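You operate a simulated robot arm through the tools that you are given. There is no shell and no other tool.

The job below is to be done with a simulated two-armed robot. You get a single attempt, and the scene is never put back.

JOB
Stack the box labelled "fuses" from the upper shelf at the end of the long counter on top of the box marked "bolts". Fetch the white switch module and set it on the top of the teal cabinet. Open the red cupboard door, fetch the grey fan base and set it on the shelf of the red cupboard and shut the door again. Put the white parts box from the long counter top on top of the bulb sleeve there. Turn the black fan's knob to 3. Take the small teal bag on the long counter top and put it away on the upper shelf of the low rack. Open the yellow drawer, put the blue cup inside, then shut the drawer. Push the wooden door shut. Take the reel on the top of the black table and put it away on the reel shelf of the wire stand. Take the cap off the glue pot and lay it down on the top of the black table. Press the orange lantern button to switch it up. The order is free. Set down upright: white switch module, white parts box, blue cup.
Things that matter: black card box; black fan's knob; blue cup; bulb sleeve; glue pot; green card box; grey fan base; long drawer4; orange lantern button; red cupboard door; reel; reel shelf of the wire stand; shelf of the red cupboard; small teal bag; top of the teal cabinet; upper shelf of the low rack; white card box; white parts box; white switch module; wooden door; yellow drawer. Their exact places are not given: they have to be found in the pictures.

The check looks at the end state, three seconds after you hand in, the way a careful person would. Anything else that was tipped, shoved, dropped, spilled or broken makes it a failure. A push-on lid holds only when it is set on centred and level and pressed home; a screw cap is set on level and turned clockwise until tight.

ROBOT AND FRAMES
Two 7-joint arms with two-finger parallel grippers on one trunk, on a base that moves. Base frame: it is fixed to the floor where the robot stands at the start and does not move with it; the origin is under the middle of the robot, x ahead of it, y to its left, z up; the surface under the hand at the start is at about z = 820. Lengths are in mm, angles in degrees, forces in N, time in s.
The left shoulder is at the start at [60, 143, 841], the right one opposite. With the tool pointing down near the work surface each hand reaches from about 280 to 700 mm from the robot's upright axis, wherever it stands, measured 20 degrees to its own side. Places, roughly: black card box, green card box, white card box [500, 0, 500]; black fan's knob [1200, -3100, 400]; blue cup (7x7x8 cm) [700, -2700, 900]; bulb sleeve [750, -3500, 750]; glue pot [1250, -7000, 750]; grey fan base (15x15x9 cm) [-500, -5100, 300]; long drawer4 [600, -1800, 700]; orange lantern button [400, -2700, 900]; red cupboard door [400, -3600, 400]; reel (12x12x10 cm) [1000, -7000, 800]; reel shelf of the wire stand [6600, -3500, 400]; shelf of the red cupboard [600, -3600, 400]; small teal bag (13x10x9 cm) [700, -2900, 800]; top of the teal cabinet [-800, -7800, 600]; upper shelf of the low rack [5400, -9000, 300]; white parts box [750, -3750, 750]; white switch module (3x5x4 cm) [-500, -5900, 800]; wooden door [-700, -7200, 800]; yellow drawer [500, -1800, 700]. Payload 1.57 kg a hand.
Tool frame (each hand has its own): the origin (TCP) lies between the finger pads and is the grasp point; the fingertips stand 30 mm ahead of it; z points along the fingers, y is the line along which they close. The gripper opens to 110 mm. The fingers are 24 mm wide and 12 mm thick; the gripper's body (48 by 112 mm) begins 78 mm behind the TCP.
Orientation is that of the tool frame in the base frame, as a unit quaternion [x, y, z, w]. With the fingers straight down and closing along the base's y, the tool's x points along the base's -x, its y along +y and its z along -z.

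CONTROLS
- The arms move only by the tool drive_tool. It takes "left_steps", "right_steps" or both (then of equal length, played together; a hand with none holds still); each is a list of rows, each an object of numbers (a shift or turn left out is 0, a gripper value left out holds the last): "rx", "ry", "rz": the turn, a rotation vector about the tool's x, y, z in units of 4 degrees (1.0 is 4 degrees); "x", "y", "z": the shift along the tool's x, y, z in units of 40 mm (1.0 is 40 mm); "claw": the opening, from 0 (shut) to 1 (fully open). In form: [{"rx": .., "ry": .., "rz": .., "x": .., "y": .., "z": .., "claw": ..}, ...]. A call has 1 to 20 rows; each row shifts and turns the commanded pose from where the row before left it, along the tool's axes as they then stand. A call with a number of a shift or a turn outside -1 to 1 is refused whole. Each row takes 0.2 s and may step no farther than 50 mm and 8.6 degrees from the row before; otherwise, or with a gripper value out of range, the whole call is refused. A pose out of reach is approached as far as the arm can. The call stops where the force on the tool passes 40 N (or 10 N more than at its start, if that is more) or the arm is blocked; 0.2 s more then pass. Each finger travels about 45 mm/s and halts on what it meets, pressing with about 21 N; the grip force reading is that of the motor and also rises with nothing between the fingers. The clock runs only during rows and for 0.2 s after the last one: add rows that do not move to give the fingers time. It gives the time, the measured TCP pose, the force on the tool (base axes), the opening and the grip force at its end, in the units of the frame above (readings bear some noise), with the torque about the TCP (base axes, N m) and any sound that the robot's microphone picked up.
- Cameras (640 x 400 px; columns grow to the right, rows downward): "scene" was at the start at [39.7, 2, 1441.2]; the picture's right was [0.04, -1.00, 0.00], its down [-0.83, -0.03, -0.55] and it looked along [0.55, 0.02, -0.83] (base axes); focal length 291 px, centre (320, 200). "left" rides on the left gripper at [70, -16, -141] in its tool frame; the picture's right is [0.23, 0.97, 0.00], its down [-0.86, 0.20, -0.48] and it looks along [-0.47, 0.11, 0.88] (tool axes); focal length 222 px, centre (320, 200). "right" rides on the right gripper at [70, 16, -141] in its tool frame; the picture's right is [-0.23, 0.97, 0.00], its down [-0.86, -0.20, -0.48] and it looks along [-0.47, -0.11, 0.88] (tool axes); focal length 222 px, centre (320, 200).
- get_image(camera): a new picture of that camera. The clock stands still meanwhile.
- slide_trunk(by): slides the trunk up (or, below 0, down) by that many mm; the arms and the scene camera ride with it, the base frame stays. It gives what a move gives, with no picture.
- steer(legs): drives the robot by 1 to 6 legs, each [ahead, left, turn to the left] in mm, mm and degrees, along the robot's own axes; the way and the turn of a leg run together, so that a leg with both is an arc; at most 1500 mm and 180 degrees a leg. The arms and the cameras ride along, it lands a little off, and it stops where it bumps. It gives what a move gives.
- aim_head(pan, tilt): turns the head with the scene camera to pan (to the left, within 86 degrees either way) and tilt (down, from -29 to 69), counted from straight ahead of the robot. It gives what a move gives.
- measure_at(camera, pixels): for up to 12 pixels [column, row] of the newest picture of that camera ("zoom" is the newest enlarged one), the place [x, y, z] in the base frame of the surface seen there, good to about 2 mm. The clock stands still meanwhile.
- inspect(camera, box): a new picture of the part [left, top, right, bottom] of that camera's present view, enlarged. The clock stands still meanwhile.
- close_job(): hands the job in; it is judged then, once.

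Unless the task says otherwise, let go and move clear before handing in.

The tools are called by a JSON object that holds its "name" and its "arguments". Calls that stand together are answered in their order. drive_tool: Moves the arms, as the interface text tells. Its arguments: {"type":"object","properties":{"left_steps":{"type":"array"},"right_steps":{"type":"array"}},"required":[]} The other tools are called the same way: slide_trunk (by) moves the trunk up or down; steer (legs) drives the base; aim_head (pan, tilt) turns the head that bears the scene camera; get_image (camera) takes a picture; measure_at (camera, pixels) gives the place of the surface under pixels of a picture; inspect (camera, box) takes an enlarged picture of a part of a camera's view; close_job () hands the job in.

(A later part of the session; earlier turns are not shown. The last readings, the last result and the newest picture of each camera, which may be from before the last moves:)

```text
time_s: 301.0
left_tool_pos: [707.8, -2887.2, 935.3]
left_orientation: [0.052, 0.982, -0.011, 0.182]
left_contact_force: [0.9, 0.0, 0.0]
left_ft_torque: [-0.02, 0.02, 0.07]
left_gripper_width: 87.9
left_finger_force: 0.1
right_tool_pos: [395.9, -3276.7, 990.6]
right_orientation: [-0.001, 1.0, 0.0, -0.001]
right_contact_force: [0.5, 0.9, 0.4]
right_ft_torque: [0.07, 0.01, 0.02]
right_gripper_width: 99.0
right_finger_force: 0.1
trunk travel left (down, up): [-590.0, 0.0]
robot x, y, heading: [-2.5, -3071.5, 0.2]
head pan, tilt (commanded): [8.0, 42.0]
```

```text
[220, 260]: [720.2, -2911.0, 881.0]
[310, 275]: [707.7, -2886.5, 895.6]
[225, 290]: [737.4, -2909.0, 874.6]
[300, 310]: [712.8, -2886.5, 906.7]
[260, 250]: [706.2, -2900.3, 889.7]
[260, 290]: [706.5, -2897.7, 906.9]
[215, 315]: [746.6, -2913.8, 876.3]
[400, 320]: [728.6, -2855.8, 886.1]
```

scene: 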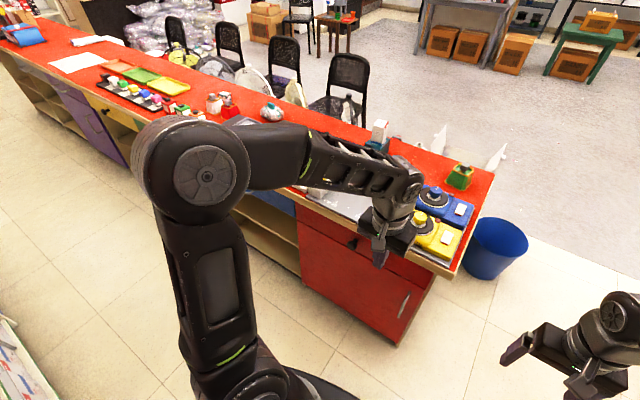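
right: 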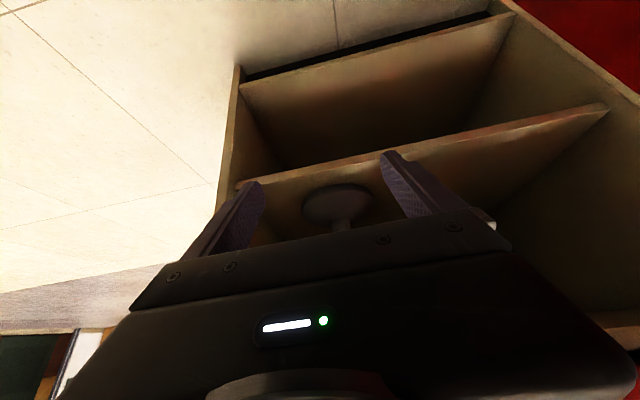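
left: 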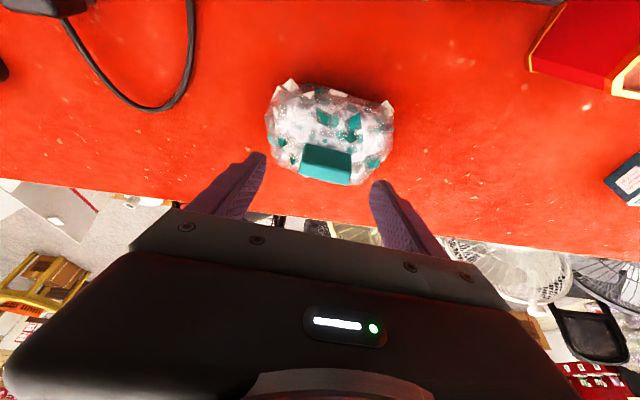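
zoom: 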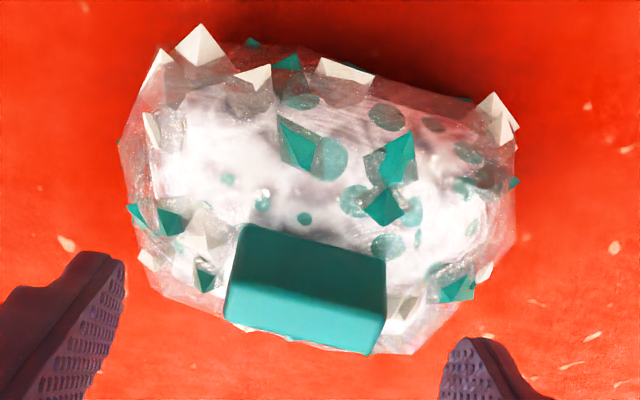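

Aligned. Lower 20 mm and close on the tab.

{"name": "drive_tool", "arguments": {"left_steps": [{"x": 0.12, "z": 0.22, "y": 0.02}, {"x": 0.13, "z": 0.22}, {}, {"claw": 0}, {"claw": 0}, {"claw": 0}, {"claw": 0}, {"claw": 0}]}}

{"name": "get_image", "arguments": {"camera": "left"}}

{"name": "drive_tool", "arguments": {"left_steps": [{"x": -0.17, "z": -0.47}, {"x": -0.17, "z": -0.47}, {}]}}

{"name": "get_image", "arguments": {"camera": "left"}}

```text
time_s: 302.8
left_tool_pos: [703.6, -2887.3, 916.3]
left_orientation: [0.053, 0.982, -0.012, 0.182]
left_contact_force: [0.6, 0.5, 0.5]
left_ft_torque: [0.0, 0.02, -0.01]
left_gripper_width: 43.5
left_finger_force: 20.8
right_tool_pos: [396.7, -3276.5, 990.5]
right_orientation: [-0.002, 1.0, -0.001, 0.0]
right_contact_force: [-0.6, -0.7, 0.2]
right_ft_torque: [0.0, 0.0, 0.01]
right_gripper_width: 99.0
right_finger_force: 0.2
trunk travel left (down, up): [-590.0, 0.0]
robot x, y, heading: [-1.6, -3071.6, 0.0]
head pan, tilt (commanded): [8.0, 42.0]
```

```text
taken
```

left: 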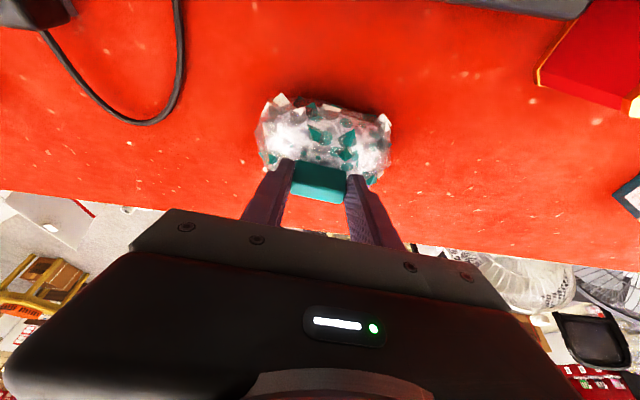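

```text
time_s: 303.6
left_tool_pos: [703.4, -2886.5, 955.8]
left_orientation: [0.052, 0.982, -0.011, 0.181]
left_contact_force: [-0.7, 0.3, -0.6]
left_ft_torque: [0.0, 0.03, 0.02]
left_gripper_width: 43.3
left_finger_force: 21.0
right_tool_pos: [396.4, -3276.0, 991.0]
right_orientation: [-0.003, 1.0, 0.0, 0.0]
right_contact_force: [1.0, -0.2, 0.5]
right_ft_torque: [0.01, 0.0, -0.02]
right_gripper_width: 98.9
right_finger_force: 0.0
trunk travel left (down, up): [-590.0, 0.0]
robot x, y, heading: [-5.6, -3069.5, -0.1]
head pan, tilt (commanded): [8.0, 42.0]
```

```text
taken
```

left: 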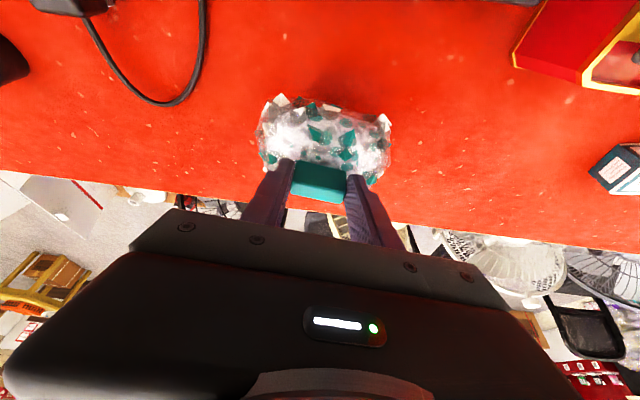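

The bag is held. Lift another 80 mm and retract it over the aisle side.

{"name": "drive_tool", "arguments": {"left_steps": [{"x": -0.358, "z": -0.934}, {"x": -0.358, "z": -0.934}, {"x": 0.934, "z": -0.358}, {"x": 0.934, "z": -0.358}, {"x": 0.934, "z": -0.358}, {"x": 0.934, "z": -0.358}, {"x": 0.934, "z": -0.358}, {"x": 0.934, "z": -0.358}, {}]}}

{"name": "steer", "arguments": {"legs": [[-325, 0, 0]]}}

{"name": "get_image", "arguments": {"camera": "scene"}}

{"name": "get_image", "arguments": {"camera": "left"}}

```text
time_s: 305.6
left_tool_pos: [464.1, -2857.7, 1031.8]
left_orientation: [0.053, 0.982, -0.011, 0.181]
left_contact_force: [0.1, -0.5, -0.9]
left_ft_torque: [0.01, 0.04, 0.04]
left_gripper_width: 43.4
left_finger_force: 21.5
right_tool_pos: [396.5, -3277.5, 991.1]
right_orientation: [-0.002, 1.0, 0.0, 0.0]
right_contact_force: [0.0, -0.7, 0.9]
right_ft_torque: [-0.01, 0.01, 0.01]
right_gripper_width: 99.0
right_finger_force: 0.1
trunk travel left (down, up): [-590.0, 0.0]
robot x, y, heading: [-4.7, -3075.2, 0.2]
head pan, tilt (commanded): [8.0, 42.0]
```

```text
time_s: 307.8
left_tool_pos: [138.3, -2858.4, 1032.2]
left_orientation: [0.054, 0.982, -0.012, 0.182]
left_contact_force: [-0.1, -0.2, -0.1]
left_ft_torque: [0.03, 0.01, -0.02]
left_gripper_width: 43.5
left_finger_force: 20.6
right_tool_pos: [71.4, -3276.6, 991.1]
right_orientation: [-0.002, 1.0, -0.001, 0.0]
right_contact_force: [-0.6, -0.7, 0.1]
right_ft_torque: [0.04, 0.0, 0.02]
right_gripper_width: 99.0
right_finger_force: 0.1
trunk travel left (down, up): [-590.0, 0.0]
robot x, y, heading: [-330.3, -3070.7, 0.3]
head pan, tilt (commanded): [8.0, 42.0]
```

```text
taken
```

scene: 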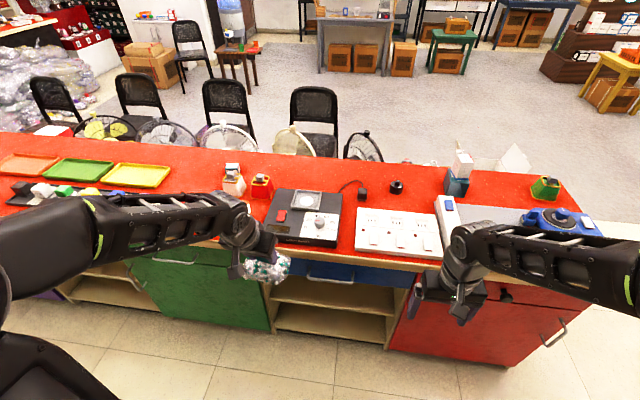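

```text
taken
```

left: 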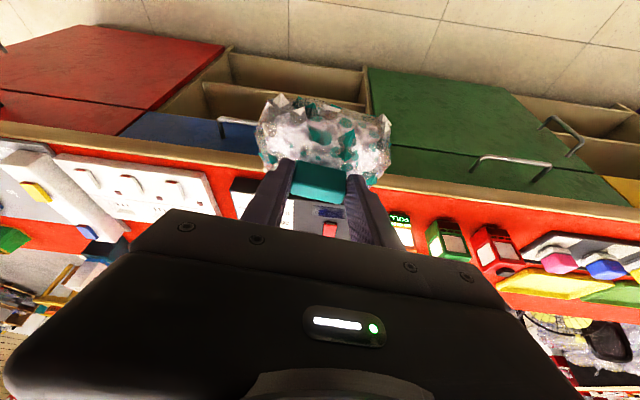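

Now drive around the counter's end to the customer side, to look at the fans.

{"name": "steer", "arguments": {"legs": [[0, -1265, -0.3], [630, 0, 0], [0, -365, 0], [1400, 0, 0]]}}

{"name": "aim_head", "arguments": {"pan": 80, "tilt": 25}}

{"name": "get_image", "arguments": {"camera": "scene"}}

{"name": "measure_at", "arguments": {"camera": "scene", "pixels": [[100, 300], [200, 250], [300, 250], [400, 250], [300, 200], [250, 180], [350, 180], [200, 200]]}}

```text
time_s: 325.7
left_tool_pos: [2150.6, -4416.2, 1032.3]
left_orientation: [0.037, 0.983, -0.009, 0.182]
left_contact_force: [0.0, 0.0, -1.3]
left_ft_torque: [-0.01, 0.0, -0.03]
left_gripper_width: 43.2
left_finger_force: 20.8
right_tool_pos: [2096.0, -4836.8, 990.3]
right_orientation: [-0.018, 1.0, -0.001, -0.002]
right_contact_force: [0.7, 0.0, 1.6]
right_ft_torque: [0.0, 0.02, 0.02]
right_gripper_width: 99.3
right_finger_force: 0.1
trunk travel left (down, up): [-590.0, 0.0]
robot x, y, heading: [1692.3, -4640.4, 2.2]
head pan, tilt (commanded): [8.0, 42.0]
```

```text
time_s: 327.1
left_tool_pos: [2150.7, -4415.8, 1031.7]
left_orientation: [0.036, 0.983, -0.008, 0.182]
left_contact_force: [-0.4, 0.5, 0.3]
left_ft_torque: [-0.01, 0.01, -0.02]
left_gripper_width: 43.4
left_finger_force: 21.0
right_tool_pos: [2096.3, -4835.3, 991.8]
right_orientation: [-0.018, 1.0, 0.0, 0.0]
right_contact_force: [0.2, 0.8, -0.6]
right_ft_torque: [0.0, 0.05, 0.03]
right_gripper_width: 98.9
right_finger_force: 0.1
trunk travel left (down, up): [-590.0, 0.0]
robot x, y, heading: [1690.6, -4649.2, 2.1]
head pan, tilt (commanded): [80.0, 25.0]
```

```text
taken
```

scene: 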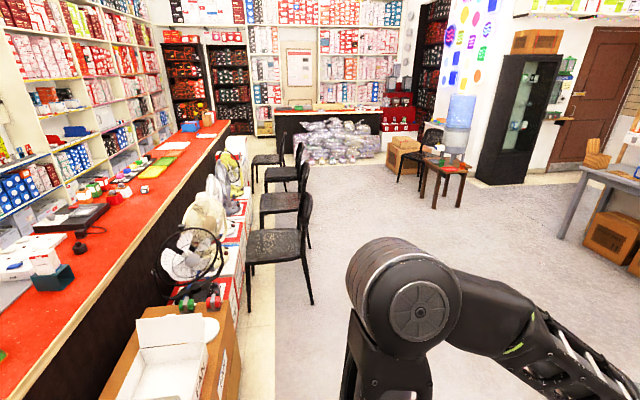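

```text
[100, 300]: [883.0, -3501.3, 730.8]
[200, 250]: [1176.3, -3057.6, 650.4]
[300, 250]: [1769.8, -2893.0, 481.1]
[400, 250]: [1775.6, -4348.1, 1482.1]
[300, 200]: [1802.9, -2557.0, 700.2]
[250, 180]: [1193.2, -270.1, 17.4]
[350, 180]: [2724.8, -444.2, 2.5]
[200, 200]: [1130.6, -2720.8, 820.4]
```

The black fan stands behind the counter around (1176,-3060), by a chair at (1770,-2893). I'll turn to face -x and drive up beside it.

{"name": "steer", "arguments": {"legs": [[0, 0, 89], [0, 0, 89], [-180, 0, 0], [0, -1330, 0]]}}

{"name": "aim_head", "arguments": {"pan": -10, "tilt": 40}}

{"name": "get_image", "arguments": {"camera": "scene"}}

```text
time_s: 342.4
left_tool_pos: [1408.7, -3537.0, 1032.6]
left_orientation: [0.981, -0.064, -0.182, -0.013]
left_contact_force: [0.7, 0.8, -1.2]
left_ft_torque: [-0.01, 0.01, -0.01]
left_gripper_width: 43.5
left_finger_force: 21.2
right_tool_pos: [1488.6, -3120.1, 990.9]
right_orientation: [1.0, -0.01, 0.001, 0.0]
right_contact_force: [0.2, 0.5, 0.5]
right_ft_torque: [0.01, 0.0, -0.01]
right_gripper_width: 99.1
right_finger_force: 0.1
trunk travel left (down, up): [-590.0, 0.0]
robot x, y, heading: [1881.7, -3333.2, 178.8]
head pan, tilt (commanded): [80.0, 25.0]
```

```text
time_s: 344.0
left_tool_pos: [1410.1, -3536.9, 1031.3]
left_orientation: [0.981, -0.065, -0.182, -0.014]
left_contact_force: [0.2, 0.2, -0.4]
left_ft_torque: [-0.02, -0.01, 0.01]
left_gripper_width: 43.3
left_finger_force: 21.4
right_tool_pos: [1488.3, -3119.0, 991.7]
right_orientation: [1.0, -0.011, 0.0, 0.001]
right_contact_force: [0.8, -0.1, 0.2]
right_ft_torque: [-0.03, 0.01, -0.02]
right_gripper_width: 99.0
right_finger_force: 0.1
trunk travel left (down, up): [-590.0, 0.0]
robot x, y, heading: [1881.7, -3331.8, 178.6]
head pan, tilt (commanded): [-10.0, 40.0]
```

```text
taken
```

scene: 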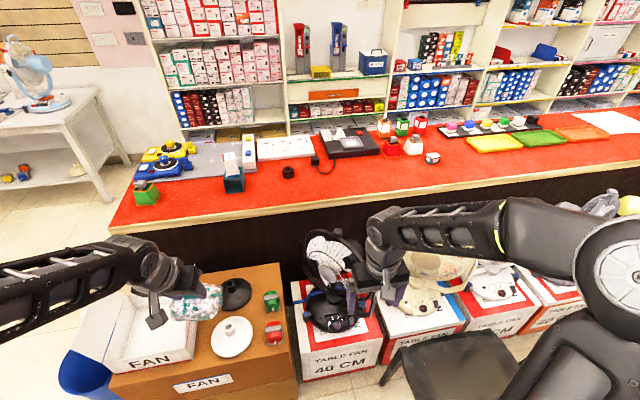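

The black table fan sits on a box at (335,285). Zoom in on it.

{"name": "inspect", "arguments": {"camera": "scene", "box": [280, 220, 420, 340]}}

{"name": "measure_at", "arguments": {"camera": "zoom", "pixels": [[250, 330], [200, 300], [300, 320], [250, 280], [330, 260], [250, 360], [180, 340], [210, 330], [290, 300], [120, 330]]}}

```text
3.33 times, centred on (350, 280) of scene
```

zoom: 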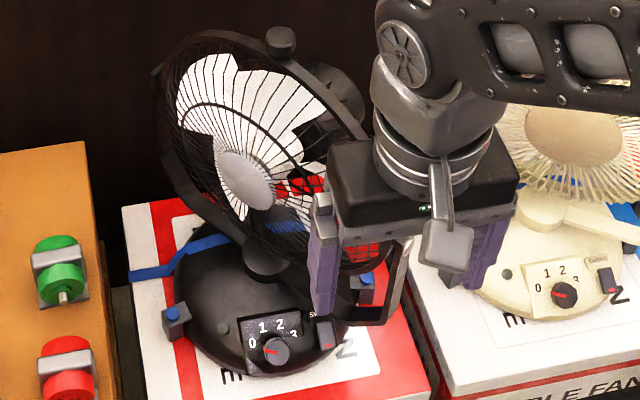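

```text
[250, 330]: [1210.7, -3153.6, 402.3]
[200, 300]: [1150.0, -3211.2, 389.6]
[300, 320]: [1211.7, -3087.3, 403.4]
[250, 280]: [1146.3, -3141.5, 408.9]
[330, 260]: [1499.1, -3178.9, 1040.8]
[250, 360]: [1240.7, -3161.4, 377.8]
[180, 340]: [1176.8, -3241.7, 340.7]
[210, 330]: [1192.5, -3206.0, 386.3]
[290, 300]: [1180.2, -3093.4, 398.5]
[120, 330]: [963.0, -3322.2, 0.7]
```

The knob (grey with red pointer) is at zoom (275,352), pointing at 0; labels 0-1-2-3 go clockwise. Move the right hand aside for a clean look.

{"name": "drive_tool", "arguments": {"right_steps": [{"y": -0.9}, {"y": -0.9}, {"y": -0.9}, {"y": -0.5}]}}

{"name": "aim_head", "arguments": {"pan": -12, "tilt": 52}}

{"name": "get_image", "arguments": {"camera": "scene"}}

```text
time_s: 345.0
left_tool_pos: [1409.6, -3535.4, 1031.2]
left_orientation: [0.981, -0.065, -0.181, -0.014]
left_contact_force: [0.3, -0.5, -0.1]
left_ft_torque: [0.0, -0.01, 0.02]
left_gripper_width: 43.2
left_finger_force: 21.2
right_tool_pos: [1489.9, -2991.4, 990.2]
right_orientation: [1.0, -0.01, 0.0, -0.001]
right_contact_force: [0.3, 0.1, 0.2]
right_ft_torque: [0.01, 0.0, 0.04]
right_gripper_width: 98.8
right_finger_force: 0.1
trunk travel left (down, up): [-590.0, 0.0]
robot x, y, heading: [1885.9, -3332.2, 178.8]
head pan, tilt (commanded): [-10.0, 40.0]
```

```text
time_s: 345.8
left_tool_pos: [1411.3, -3538.0, 1031.8]
left_orientation: [0.981, -0.064, -0.182, -0.014]
left_contact_force: [0.3, -0.3, -1.1]
left_ft_torque: [-0.01, -0.01, 0.0]
left_gripper_width: 43.3
left_finger_force: 21.0
right_tool_pos: [1490.5, -2991.8, 988.9]
right_orientation: [1.0, -0.01, 0.001, 0.0]
right_contact_force: [0.1, -0.4, -0.3]
right_ft_torque: [-0.02, 0.02, -0.01]
right_gripper_width: 99.0
right_finger_force: 0.0
trunk travel left (down, up): [-590.0, 0.0]
robot x, y, heading: [1883.3, -3332.3, 178.7]
head pan, tilt (commanded): [-12.0, 52.0]
```

```text
taken
```

scene: 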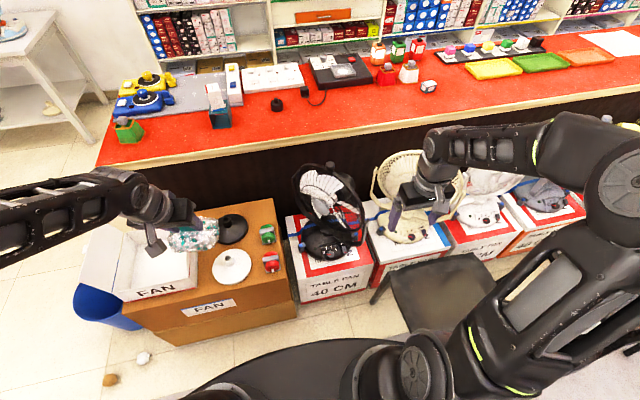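

{"name": "inspect", "arguments": {"camera": "scene", "box": [70, 330, 180, 400]}}

{"name": "measure_at", "arguments": {"camera": "scene", "pixels": [[110, 379], [143, 358]]}}

{"name": "inspect", "arguments": {"camera": "scene", "box": [280, 160, 400, 300]}}

{"name": "measure_at", "arguments": {"camera": "zoom", "pixels": [[255, 260], [245, 260], [265, 262], [225, 250], [285, 245], [230, 275], [270, 275], [250, 240], [300, 255], [200, 240]]}}

```text
5.71 times, centred on (125, 365) of scene
```

zoom: 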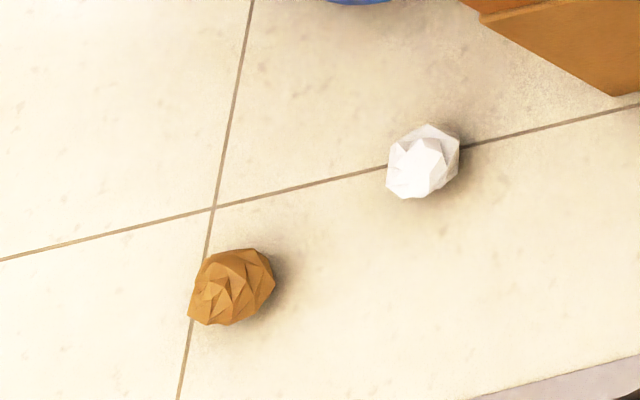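

```text
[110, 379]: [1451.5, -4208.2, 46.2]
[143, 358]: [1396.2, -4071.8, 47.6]
```

```text
2.86 times, centred on (340, 230) of scene
```

zoom: 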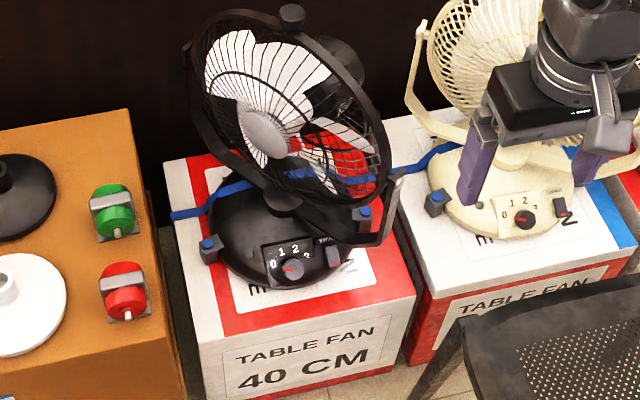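

```text
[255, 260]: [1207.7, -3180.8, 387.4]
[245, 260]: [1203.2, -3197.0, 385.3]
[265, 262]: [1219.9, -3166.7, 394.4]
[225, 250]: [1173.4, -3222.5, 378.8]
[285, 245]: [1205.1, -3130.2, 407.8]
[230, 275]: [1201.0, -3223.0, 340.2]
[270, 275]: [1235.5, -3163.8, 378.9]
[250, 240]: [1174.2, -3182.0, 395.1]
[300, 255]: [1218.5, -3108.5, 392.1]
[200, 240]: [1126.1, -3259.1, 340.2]
```

Those are crumpled paper balls on the floor (pre-existing; I'll steer clear). Zoom tightly on the knob.

{"name": "inspect", "arguments": {"camera": "scene", "box": [312, 240, 352, 265]}}

{"name": "measure_at", "arguments": {"camera": "zoom", "pixels": [[290, 210], [260, 200], [320, 210], [290, 180], [290, 240], [200, 130], [360, 120], [420, 200], [220, 250], [380, 250], [300, 195], [285, 225]]}}

```text
16.00 times, centred on (332, 252) of scene
```

zoom: 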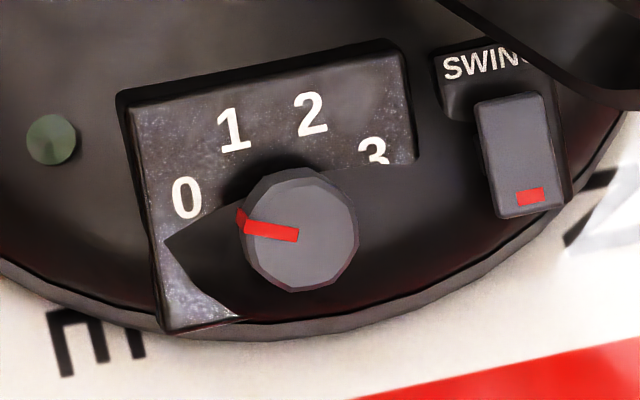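

```text
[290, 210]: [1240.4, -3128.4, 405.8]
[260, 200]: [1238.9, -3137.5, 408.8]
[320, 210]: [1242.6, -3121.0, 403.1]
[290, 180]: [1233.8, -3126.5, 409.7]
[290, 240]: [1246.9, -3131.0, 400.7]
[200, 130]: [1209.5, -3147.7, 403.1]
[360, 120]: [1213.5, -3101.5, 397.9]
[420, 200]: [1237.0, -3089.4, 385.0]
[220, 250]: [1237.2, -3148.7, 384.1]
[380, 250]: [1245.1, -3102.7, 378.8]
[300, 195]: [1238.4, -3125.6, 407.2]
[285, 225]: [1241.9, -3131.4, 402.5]
```

The knob's face normal is ≈(0.57,0.06,0.82) — 35° from vertical towards the robot — with face centre ≈(1241,-3129,405). Measure the labels for true dial angles.

{"name": "measure_at", "arguments": {"camera": "zoom", "pixels": [[187, 198], [233, 130], [310, 114], [372, 152], [245, 225], [295, 235], [300, 230], [150, 180], [300, 172], [355, 215], [300, 285], [248, 240]]}}

{"name": "get_image", "arguments": {"camera": "right"}}

```text
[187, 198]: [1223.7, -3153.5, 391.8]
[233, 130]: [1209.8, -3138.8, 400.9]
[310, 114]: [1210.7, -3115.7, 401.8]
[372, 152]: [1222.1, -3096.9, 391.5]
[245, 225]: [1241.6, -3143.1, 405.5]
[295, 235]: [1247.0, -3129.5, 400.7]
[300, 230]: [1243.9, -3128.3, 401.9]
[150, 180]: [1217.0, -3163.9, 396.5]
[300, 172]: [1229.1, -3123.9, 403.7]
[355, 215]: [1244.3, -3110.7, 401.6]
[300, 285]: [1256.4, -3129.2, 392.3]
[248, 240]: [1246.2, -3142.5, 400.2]
```

```text
taken
```

right: 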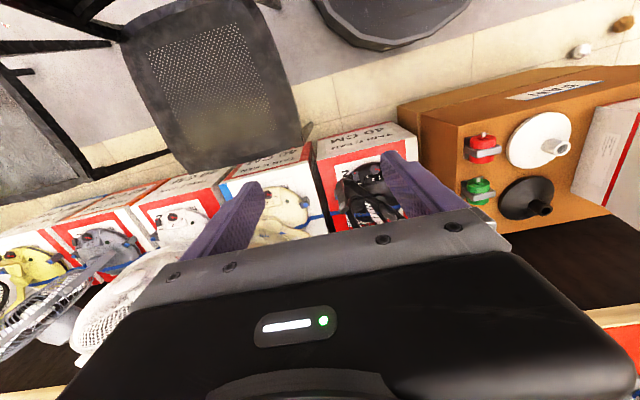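

Dial angles (true): 0≈158°, 1≈111°, 2≈64°, 3≈20°, so the knob needs ≈140° clockwise. Check clearance from the fan's cage and yoke.

{"name": "inspect", "arguments": {"camera": "scene", "box": [300, 160, 370, 270]}}

{"name": "measure_at", "arguments": {"camera": "zoom", "pixels": [[345, 225], [380, 240], [400, 200], [430, 170], [390, 280], [420, 230], [300, 215], [330, 240], [405, 150], [290, 270], [345, 300], [320, 185]]}}

```text
3.64 times, centred on (335, 215) of scene
```

zoom: 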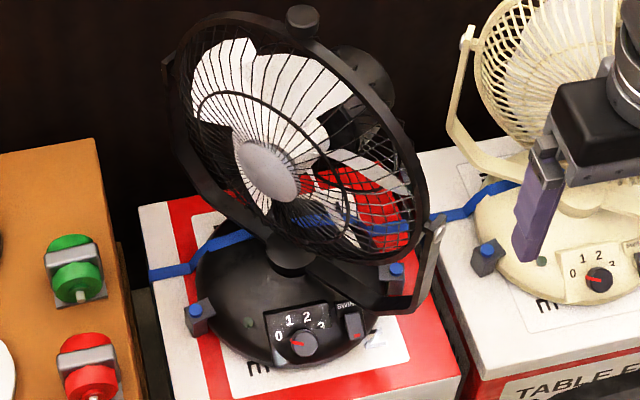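

```text
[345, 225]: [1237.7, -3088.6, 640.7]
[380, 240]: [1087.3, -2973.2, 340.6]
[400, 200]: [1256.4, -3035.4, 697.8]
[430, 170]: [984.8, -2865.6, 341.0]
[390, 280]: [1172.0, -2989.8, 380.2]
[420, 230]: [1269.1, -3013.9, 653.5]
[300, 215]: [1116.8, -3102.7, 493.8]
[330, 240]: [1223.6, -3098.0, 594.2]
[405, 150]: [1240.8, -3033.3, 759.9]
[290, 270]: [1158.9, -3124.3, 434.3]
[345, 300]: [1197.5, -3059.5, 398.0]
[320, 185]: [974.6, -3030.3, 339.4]
```

Clearances are fine. Turn left 5° to match the dial's facing, lower the trunk 150 mm.

{"name": "steer", "arguments": {"legs": [[0, 0, 5]]}}

{"name": "slide_trunk", "arguments": {"by": -150}}

{"name": "get_image", "arguments": {"camera": "scene"}}

```text
time_s: 346.6
left_tool_pos: [1428.5, -3578.7, 1031.7]
left_orientation: [0.983, -0.021, -0.182, -0.006]
left_contact_force: [0.1, 0.0, -0.7]
left_ft_torque: [0.01, 0.0, -0.01]
left_gripper_width: 43.3
left_finger_force: 20.8
right_tool_pos: [1463.1, -3028.0, 989.9]
right_orientation: [0.999, 0.033, 0.001, -0.001]
right_contact_force: [0.1, 0.0, -0.6]
right_ft_torque: [0.0, 0.0, 0.0]
right_gripper_width: 99.2
right_finger_force: 0.1
trunk travel left (down, up): [-590.0, 0.0]
robot x, y, heading: [1882.2, -3330.4, -176.4]
head pan, tilt (commanded): [-12.0, 52.0]
```

```text
time_s: 348.4
left_tool_pos: [1430.7, -3577.5, 881.8]
left_orientation: [0.983, -0.022, -0.181, -0.006]
left_contact_force: [-0.2, -0.2, -1.0]
left_ft_torque: [0.02, -0.01, 0.0]
left_gripper_width: 43.3
left_finger_force: 21.1
right_tool_pos: [1464.5, -3028.8, 840.5]
right_orientation: [0.999, 0.032, 0.001, 0.0]
right_contact_force: [-0.9, 0.4, -0.5]
right_ft_torque: [-0.03, -0.03, -0.05]
right_gripper_width: 98.9
right_finger_force: 0.1
trunk travel left (down, up): [-440.0, 150.0]
robot x, y, heading: [1882.0, -3332.6, -176.1]
head pan, tilt (commanded): [-12.0, 52.0]
```

```text
taken
```

scene: 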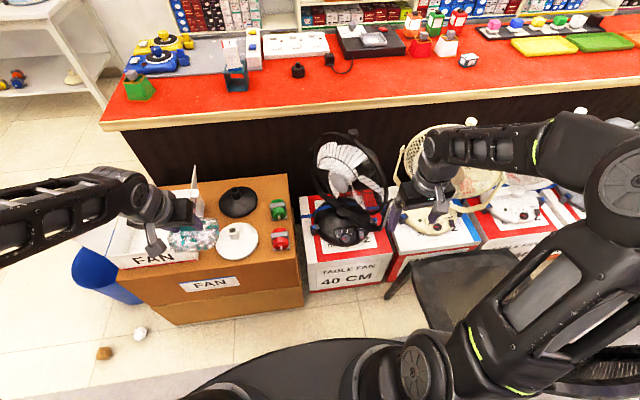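

{"name": "measure_at", "arguments": {"camera": "scene", "pixels": [[400, 265], [420, 280], [470, 320], [500, 260], [430, 325], [395, 290], [440, 255], [560, 370]]}}

{"name": "inspect", "arguments": {"camera": "scene", "box": [330, 215, 365, 250]}}

```text
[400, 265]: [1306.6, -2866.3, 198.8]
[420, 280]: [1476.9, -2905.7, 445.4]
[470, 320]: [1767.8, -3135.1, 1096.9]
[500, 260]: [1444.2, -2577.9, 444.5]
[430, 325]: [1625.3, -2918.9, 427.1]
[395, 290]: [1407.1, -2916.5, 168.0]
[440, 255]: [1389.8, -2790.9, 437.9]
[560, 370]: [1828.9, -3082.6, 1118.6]
```

```text
11.43 times, centred on (348, 232) of scene
```

zoom: 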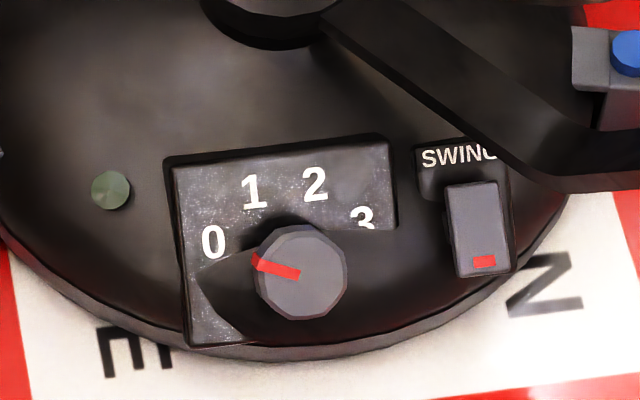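

Lower and tilt the right hand to a point 100 mm out along the knob's axis.

{"name": "drive_tool", "arguments": {"right_steps": [{"x": -0.4075, "y": 0.2025, "z": 0.865, "ry": -0.875}, {"x": -0.354, "y": 0.2025, "z": 0.888, "ry": -0.875}, {"x": -0.299, "y": 0.2025, "z": 0.908, "ry": -0.875}, {"x": -0.243, "y": 0.2025, "z": 0.925, "ry": -0.875}, {"x": -0.186, "y": 0.2025, "z": 0.938, "ry": -0.875}, {"x": -0.128, "y": 0.2025, "z": 0.948, "ry": -0.875}, {"x": -0.07, "y": 0.2025, "z": 0.953, "ry": -0.875}, {"x": -0.0125, "y": 0.2025, "z": 0.956, "ry": -0.875, "claw": 0.6}, {"x": 0.046, "y": 0.2025, "z": 0.955, "ry": -0.875}, {"x": 0.105, "y": 0.2025, "z": 0.95, "ry": -0.875}, {}]}}

{"name": "get_image", "arguments": {"camera": "right"}}

{"name": "get_image", "arguments": {"camera": "scene"}}

```text
time_s: 350.8
left_tool_pos: [1429.7, -3577.2, 881.4]
left_orientation: [0.983, -0.022, -0.182, -0.005]
left_contact_force: [-0.3, 0.7, -0.9]
left_ft_torque: [0.03, -0.03, -0.04]
left_gripper_width: 43.2
left_finger_force: 21.5
right_tool_pos: [1307.2, -3120.4, 495.0]
right_orientation: [0.953, 0.031, -0.301, 0.009]
right_contact_force: [-0.5, -0.5, 0.9]
right_ft_torque: [0.0, 0.01, -0.01]
right_gripper_width: 66.0
right_finger_force: 0.1
trunk travel left (down, up): [-440.0, 150.0]
robot x, y, heading: [1883.6, -3331.9, -176.3]
head pan, tilt (commanded): [-12.0, 52.0]
```

```text
taken
```

right: 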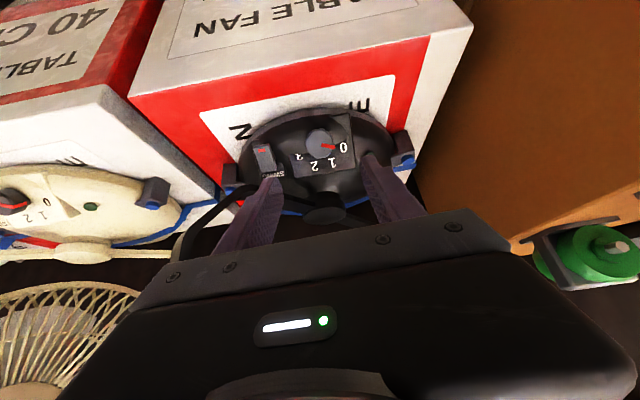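

```text
taken
```

scene: 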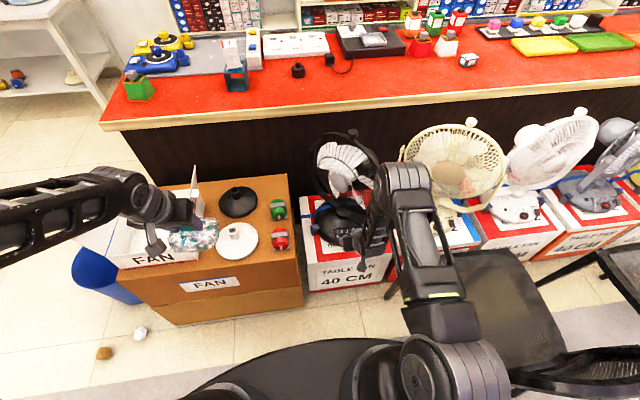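

Measure the knob face and panel in the right camera, close up.

{"name": "inspect", "arguments": {"camera": "right", "box": [280, 105, 370, 185]}}

{"name": "measure_at", "arguments": {"camera": "zoom", "pixels": [[280, 190], [240, 175], [320, 180], [275, 150], [290, 225], [170, 190], [400, 200], [370, 290], [200, 260], [330, 195], [250, 100], [440, 280]]}}

```text
5.00 times, centred on (325, 145) of right
```

zoom: 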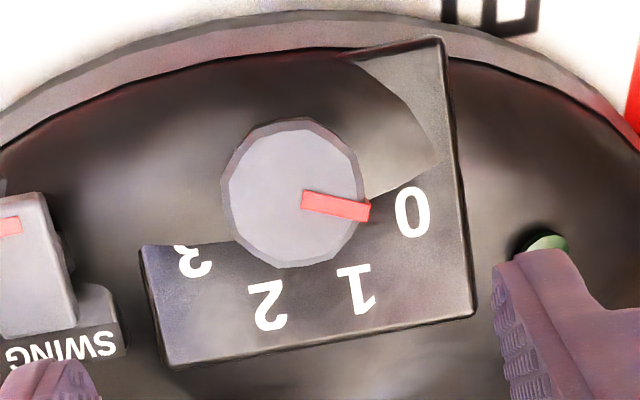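

```text
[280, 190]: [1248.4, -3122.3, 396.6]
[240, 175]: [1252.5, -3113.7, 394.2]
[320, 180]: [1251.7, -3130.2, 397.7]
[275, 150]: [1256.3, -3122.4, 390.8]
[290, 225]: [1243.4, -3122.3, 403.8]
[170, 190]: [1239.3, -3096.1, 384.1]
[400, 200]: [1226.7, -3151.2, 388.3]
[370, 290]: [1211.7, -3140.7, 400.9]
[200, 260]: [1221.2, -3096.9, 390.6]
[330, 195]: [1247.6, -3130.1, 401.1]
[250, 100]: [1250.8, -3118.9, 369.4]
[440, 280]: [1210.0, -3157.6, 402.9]
```

Knob face centre ≈(1246,-3126,400). Correct laterally and pre-rotate the hand 70° counter-clockwise at the stand-off.

{"name": "drive_tool", "arguments": {"right_steps": [{"x": 0.105, "y": 0.044, "rz": -0.95}, {"rz": -0.975}, {"rz": -0.975}, {"rz": -0.975}, {"rz": -0.975}, {"rz": -0.975}, {"rz": -0.975}, {"rz": -0.975}, {"rz": -0.975}, {"rz": -0.975}, {"rz": -0.975}, {"rz": -0.975}, {"rz": -0.975}, {"rz": -0.975}, {"rz": -0.975}, {"rz": -0.975}, {"rz": -0.975}, {"rz": -0.975}, {}]}}

{"name": "get_image", "arguments": {"camera": "right"}}

{"name": "get_image", "arguments": {"camera": "scene"}}

```text
time_s: 354.8
left_tool_pos: [1429.8, -3577.3, 882.1]
left_orientation: [0.983, -0.022, -0.181, -0.006]
left_contact_force: [0.3, -0.4, -0.5]
left_ft_torque: [0.02, 0.03, 0.01]
left_gripper_width: 43.3
left_finger_force: 21.3
right_tool_pos: [1309.3, -3120.8, 492.3]
right_orientation: [0.762, 0.574, -0.251, -0.164]
right_contact_force: [1.5, -0.7, 0.1]
right_ft_torque: [-0.01, 0.01, -0.02]
right_gripper_width: 66.3
right_finger_force: 0.2
trunk travel left (down, up): [-440.0, 150.0]
robot x, y, heading: [1885.1, -3335.5, -176.0]
head pan, tilt (commanded): [-12.0, 52.0]
```

```text
taken
```

right: 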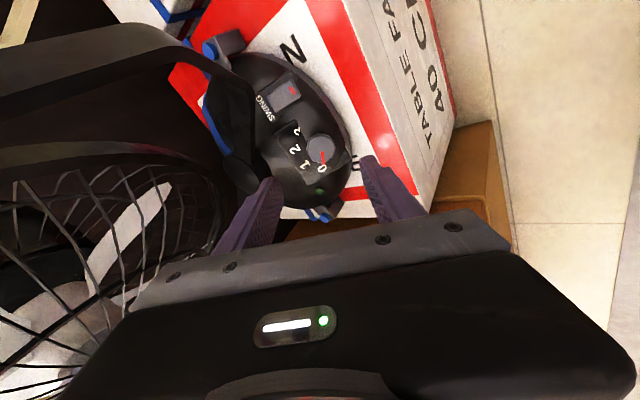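

```text
taken
```

scene: 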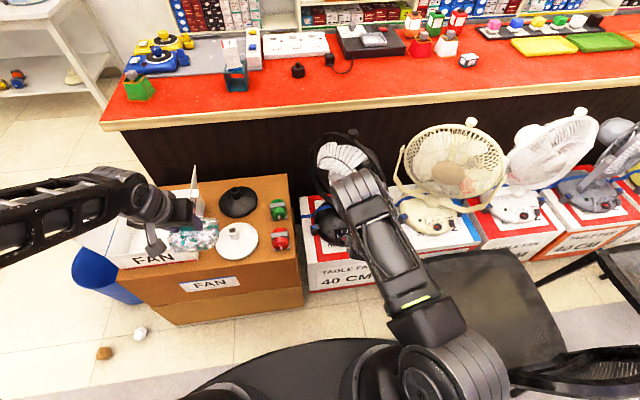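

{"name": "inspect", "arguments": {"camera": "right", "box": [280, 115, 370, 185]}}

{"name": "measure_at", "arguments": {"camera": "zoom", "pixels": [[285, 200], [255, 200], [315, 200], [285, 170], [285, 230], [270, 185], [300, 215], [240, 190], [330, 205]]}}

```text
5.71 times, centred on (325, 150) of right
```

zoom: 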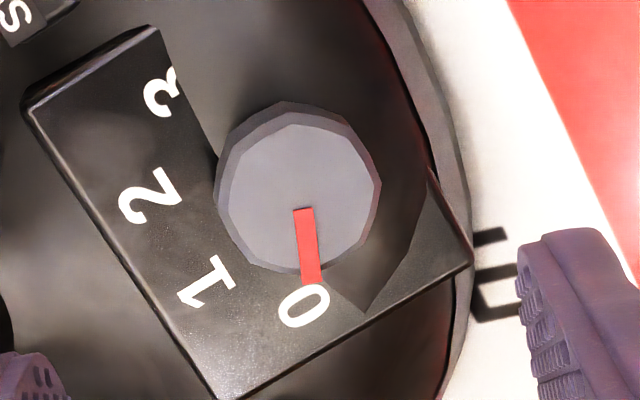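

```text
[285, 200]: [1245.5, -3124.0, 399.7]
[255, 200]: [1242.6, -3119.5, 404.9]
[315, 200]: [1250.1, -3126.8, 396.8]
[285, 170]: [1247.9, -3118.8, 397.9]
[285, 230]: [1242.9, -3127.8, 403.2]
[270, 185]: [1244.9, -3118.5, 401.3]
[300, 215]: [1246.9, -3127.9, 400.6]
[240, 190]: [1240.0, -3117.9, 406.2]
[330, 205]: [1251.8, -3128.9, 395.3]
```

Face centre ≈(1247.5,-3124.5,399). Advance ~96 mm along the axis.

{"name": "drive_tool", "arguments": {"right_steps": [{"x": 0.03, "y": 0.056, "z": 0.8}, {"z": 0.8}, {"z": 0.5}, {"z": 0.3}, {}]}}

{"name": "get_image", "arguments": {"camera": "right"}}

```text
time_s: 356.0
left_tool_pos: [1429.1, -3578.5, 881.4]
left_orientation: [0.983, -0.021, -0.181, -0.005]
left_contact_force: [-0.7, 0.5, -0.6]
left_ft_torque: [-0.01, 0.0, -0.01]
left_gripper_width: 43.2
left_finger_force: 21.0
right_tool_pos: [1256.9, -3123.3, 410.9]
right_orientation: [0.762, 0.573, -0.251, -0.165]
right_contact_force: [0.0, -0.5, 0.2]
right_ft_torque: [-0.02, 0.01, 0.0]
right_gripper_width: 66.1
right_finger_force: 0.0
trunk travel left (down, up): [-440.0, 150.0]
robot x, y, heading: [1884.0, -3335.5, -176.2]
head pan, tilt (commanded): [-12.0, 52.0]
```

```text
taken
```

right: 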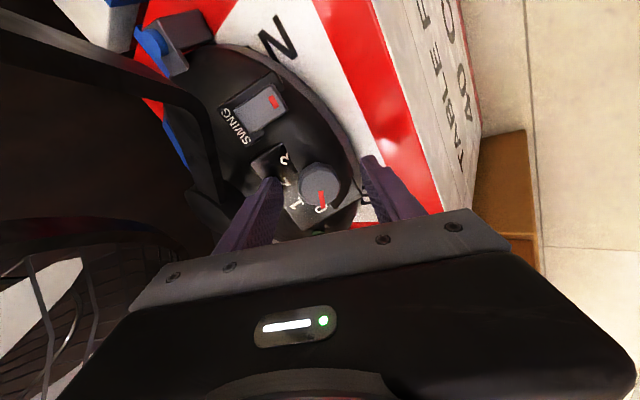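

The knob sits centred between the fingers. Close in two stages and watch the sideways force.

{"name": "drive_tool", "arguments": {"right_steps": [{"claw": 0.36}, {"claw": 0.36}, {"claw": 0.36}]}}

{"name": "inspect", "arguments": {"camera": "right", "box": [250, 130, 390, 230]}}

```text
time_s: 356.8
left_tool_pos: [1429.2, -3578.0, 881.5]
left_orientation: [0.983, -0.022, -0.181, -0.006]
left_contact_force: [0.0, 0.2, -1.4]
left_ft_torque: [0.02, -0.03, -0.02]
left_gripper_width: 43.5
left_finger_force: 20.6
right_tool_pos: [1256.1, -3122.8, 410.3]
right_orientation: [0.762, 0.574, -0.251, -0.164]
right_contact_force: [-0.7, -0.3, -0.5]
right_ft_torque: [-0.01, 0.04, 0.0]
right_gripper_width: 39.3
right_finger_force: 0.0
trunk travel left (down, up): [-440.0, 150.0]
robot x, y, heading: [1880.5, -3337.1, -176.1]
head pan, tilt (commanded): [-12.0, 52.0]
```

```text
4.00 times, centred on (320, 180) of right
```

zoom: 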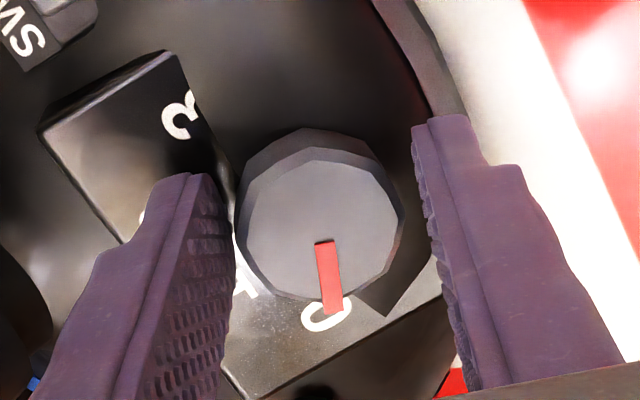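

Nicely centred. Close fully and turn +70° first.

{"name": "drive_tool", "arguments": {"right_steps": [{"claw": 0}, {"claw": 0}, {}, {"rz": 0.5}, {"rz": 1}, {"rz": 1}, {"rz": 1}, {"rz": 1}, {"rz": 1}, {"rz": 1}, {"rz": 1}, {"rz": 1}, {"rz": 1}]}}

{"name": "inspect", "arguments": {"camera": "right", "box": [250, 130, 390, 230]}}

```text
time_s: 359.6
left_tool_pos: [1430.2, -3577.7, 882.9]
left_orientation: [0.983, -0.022, -0.183, -0.006]
left_contact_force: [0.6, -0.1, -1.2]
left_ft_torque: [0.0, 0.0, 0.03]
left_gripper_width: 43.0
left_finger_force: 20.6
right_tool_pos: [1257.1, -3122.6, 411.0]
right_orientation: [0.908, 0.294, -0.291, -0.073]
right_contact_force: [-1.0, 5.1, 1.2]
right_ft_torque: [-0.26, 1.11, 0.23]
right_gripper_width: 34.5
right_finger_force: 42.2
trunk travel left (down, up): [-440.0, 150.0]
robot x, y, heading: [1881.1, -3330.8, -176.1]
head pan, tilt (commanded): [-12.0, 52.0]
```

```text
4.00 times, centred on (320, 180) of right
```

zoom: 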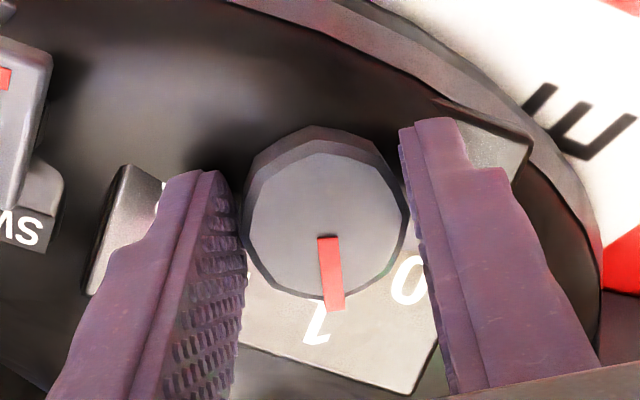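

The pointer moved with the fingers and is near 1. Continue turning 68° more.

{"name": "drive_tool", "arguments": {"right_steps": [{"rz": 1}, {"rz": 1}, {"rz": 1}, {"rz": 1}, {"rz": 1}, {"rz": 1}, {"rz": 1}, {"rz": 1}, {"rz": 1}, {"rz": 1}, {"rz": 1}, {"rz": 1}, {"rz": 1}, {"rz": 1}, {"rz": 1}, {"rz": 1}, {"rz": 1}]}}

{"name": "inspect", "arguments": {"camera": "right", "box": [250, 130, 390, 230]}}

{"name": "get_image", "arguments": {"camera": "scene"}}

```text
time_s: 363.2
left_tool_pos: [1430.4, -3579.7, 881.9]
left_orientation: [0.983, -0.021, -0.182, -0.006]
left_contact_force: [-0.2, 0.1, -0.9]
left_ft_torque: [0.05, -0.01, 0.01]
left_gripper_width: 43.3
left_finger_force: 21.1
right_tool_pos: [1257.3, -3125.4, 412.2]
right_orientation: [0.917, -0.263, -0.282, 0.102]
right_contact_force: [5.0, -22.1, 12.8]
right_ft_torque: [-1.09, 0.04, 0.96]
right_gripper_width: 33.3
right_finger_force: 41.5
trunk travel left (down, up): [-440.0, 150.0]
robot x, y, heading: [1880.8, -3333.7, -176.1]
head pan, tilt (commanded): [-12.0, 52.0]
```

```text
4.00 times, centred on (320, 180) of right
```

zoom: 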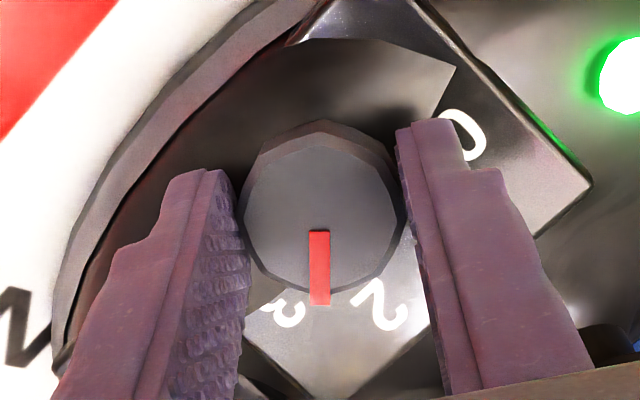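

```text
taken
```

scene: 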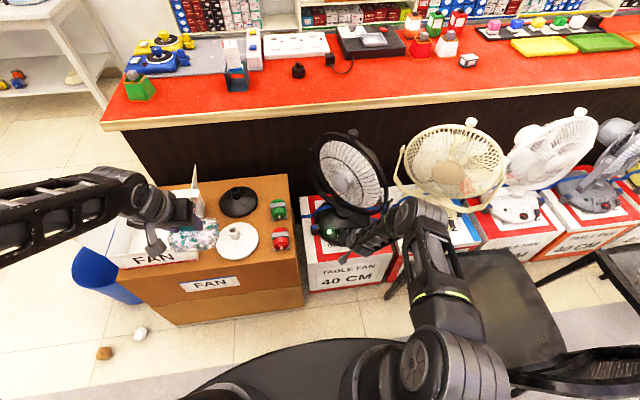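

The fan switched on (green lamp) and the pointer lies between 2 and 3. Turn another ~34° with a slight relief shift.

{"name": "drive_tool", "arguments": {"right_steps": [{"rz": 0.7, "y": 0.03}, {"rz": 1}, {"rz": 1}, {"rz": 1}, {"rz": 1}, {"rz": 1}, {"rz": 1}, {"rz": 1}, {"rz": 0.5}]}}

{"name": "inspect", "arguments": {"camera": "right", "box": [250, 130, 390, 230]}}

```text
time_s: 365.2
left_tool_pos: [1429.5, -3578.8, 881.4]
left_orientation: [0.983, -0.021, -0.181, -0.006]
left_contact_force: [-0.1, 0.1, -0.6]
left_ft_torque: [0.0, 0.0, 0.0]
left_gripper_width: 43.5
left_finger_force: 20.9
right_tool_pos: [1254.5, -3124.4, 413.7]
right_orientation: [0.804, -0.512, -0.244, 0.177]
right_contact_force: [-7.0, -13.4, 10.6]
right_ft_torque: [-0.5, 0.42, 1.22]
right_gripper_width: 34.7
right_finger_force: 42.5
trunk travel left (down, up): [-440.0, 150.0]
robot x, y, heading: [1882.3, -3334.6, -176.1]
head pan, tilt (commanded): [-12.0, 52.0]
```

```text
4.00 times, centred on (320, 180) of right
```

zoom: 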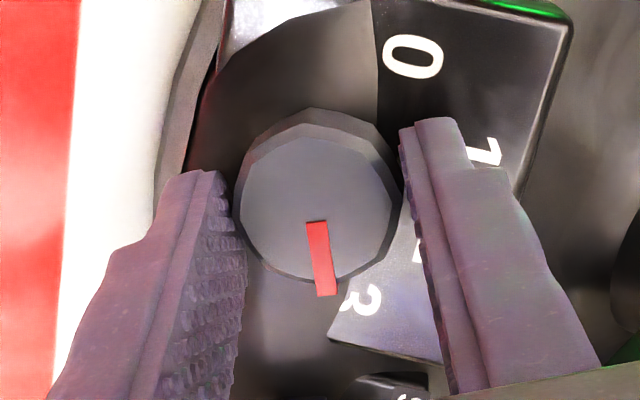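

The pointer is now ~17° past the "3" label (spacing is evidently 40°). Turn back ~17°.

{"name": "drive_tool", "arguments": {"right_steps": [{"rz": -1}, {"rz": -1}, {"rz": -1}, {"rz": -1}, {"rz": -0.3}, {}]}}

{"name": "inspect", "arguments": {"camera": "right", "box": [250, 130, 390, 230]}}

```text
time_s: 366.6
left_tool_pos: [1428.9, -3577.1, 881.9]
left_orientation: [0.983, -0.021, -0.182, -0.005]
left_contact_force: [-0.2, 0.4, -0.2]
left_ft_torque: [-0.02, -0.03, 0.01]
left_gripper_width: 43.3
left_finger_force: 21.5
right_tool_pos: [1254.5, -3124.8, 411.7]
right_orientation: [0.872, -0.386, -0.267, 0.139]
right_contact_force: [-17.8, -6.4, 4.3]
right_ft_torque: [-0.2, 1.13, 0.12]
right_gripper_width: 34.2
right_finger_force: 41.4
trunk travel left (down, up): [-440.0, 150.0]
robot x, y, heading: [1882.1, -3332.5, -176.6]
head pan, tilt (commanded): [-12.0, 52.0]
```

```text
4.00 times, centred on (320, 180) of right
```

zoom: 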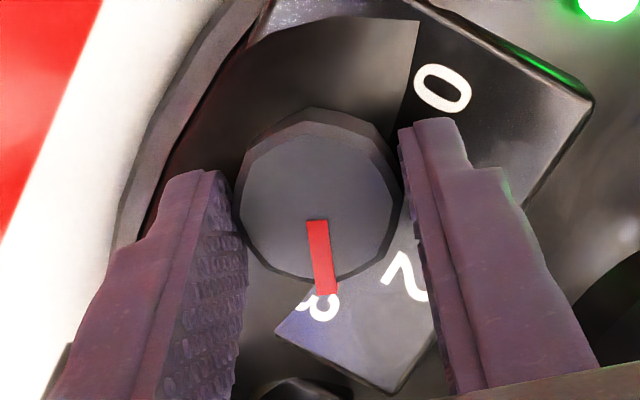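

The pointer now sits on 3. Release and back straight off.

{"name": "drive_tool", "arguments": {"right_steps": [{"claw": 0.6}, {"claw": 0.6}, {"claw": 0.6}, {"z": -0.5}, {"z": -0.9}, {"z": -0.9}, {"z": -0.9}]}}

{"name": "inspect", "arguments": {"camera": "right", "box": [260, 90, 400, 200]}}

{"name": "get_image", "arguments": {"camera": "right"}}

```text
time_s: 368.2
left_tool_pos: [1429.4, -3577.1, 881.3]
left_orientation: [0.983, -0.022, -0.183, -0.006]
left_contact_force: [0.5, -1.0, -0.8]
left_ft_torque: [-0.02, -0.02, -0.01]
left_gripper_width: 43.1
left_finger_force: 21.4
right_tool_pos: [1328.6, -3119.4, 516.0]
right_orientation: [0.873, -0.385, -0.266, 0.139]
right_contact_force: [0.5, -0.5, -0.3]
right_ft_torque: [-0.03, -0.01, -0.03]
right_gripper_width: 65.8
right_finger_force: 0.1
trunk travel left (down, up): [-440.0, 150.0]
robot x, y, heading: [1885.0, -3334.6, -176.3]
head pan, tilt (commanded): [-12.0, 52.0]
```

```text
3.64 times, centred on (330, 145) of right
```

zoom: 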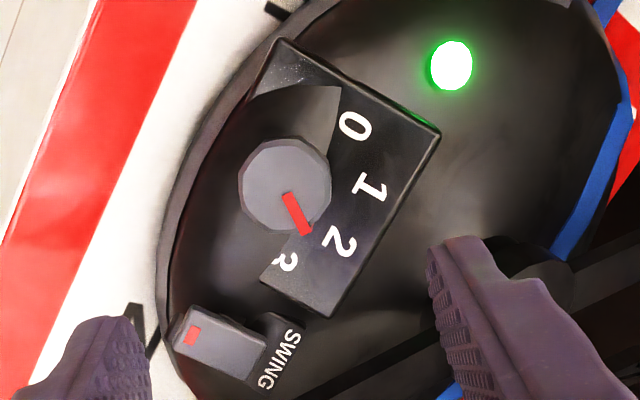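

```text
taken
```

right: 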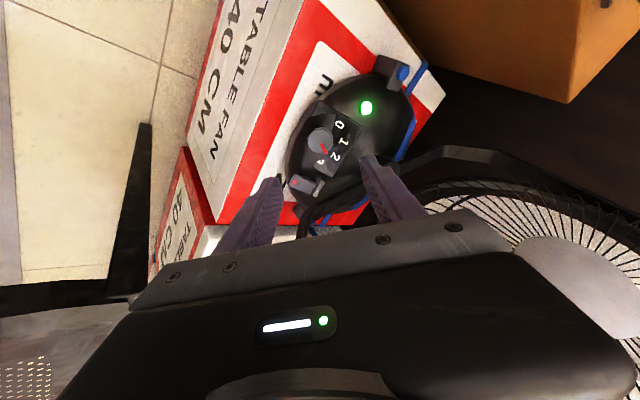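

The pointer now looks between 2 and 3 from this view; check with 3D measurements.

{"name": "inspect", "arguments": {"camera": "right", "box": [290, 110, 360, 170]}}

{"name": "measure_at", "arguments": {"camera": "zoom", "pixels": [[280, 290], [330, 330], [225, 310], [280, 240], [240, 265], [295, 310], [310, 345], [290, 300], [440, 180], [480, 290], [415, 400], [300, 395]]}}

```text
6.67 times, centred on (325, 140) of right
```

zoom: 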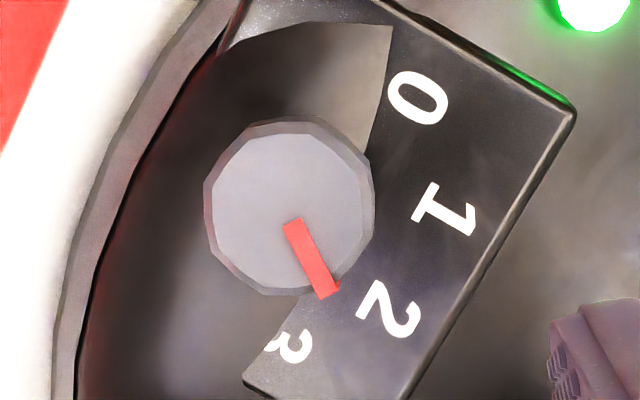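

```text
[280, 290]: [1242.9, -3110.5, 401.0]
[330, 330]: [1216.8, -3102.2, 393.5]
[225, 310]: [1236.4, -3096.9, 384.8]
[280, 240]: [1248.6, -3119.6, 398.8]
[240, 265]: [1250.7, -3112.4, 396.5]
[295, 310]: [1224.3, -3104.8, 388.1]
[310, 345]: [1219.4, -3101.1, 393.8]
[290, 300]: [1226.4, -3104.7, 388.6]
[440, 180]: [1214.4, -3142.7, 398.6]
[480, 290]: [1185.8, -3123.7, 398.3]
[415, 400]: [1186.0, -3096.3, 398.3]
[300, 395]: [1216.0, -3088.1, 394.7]
```

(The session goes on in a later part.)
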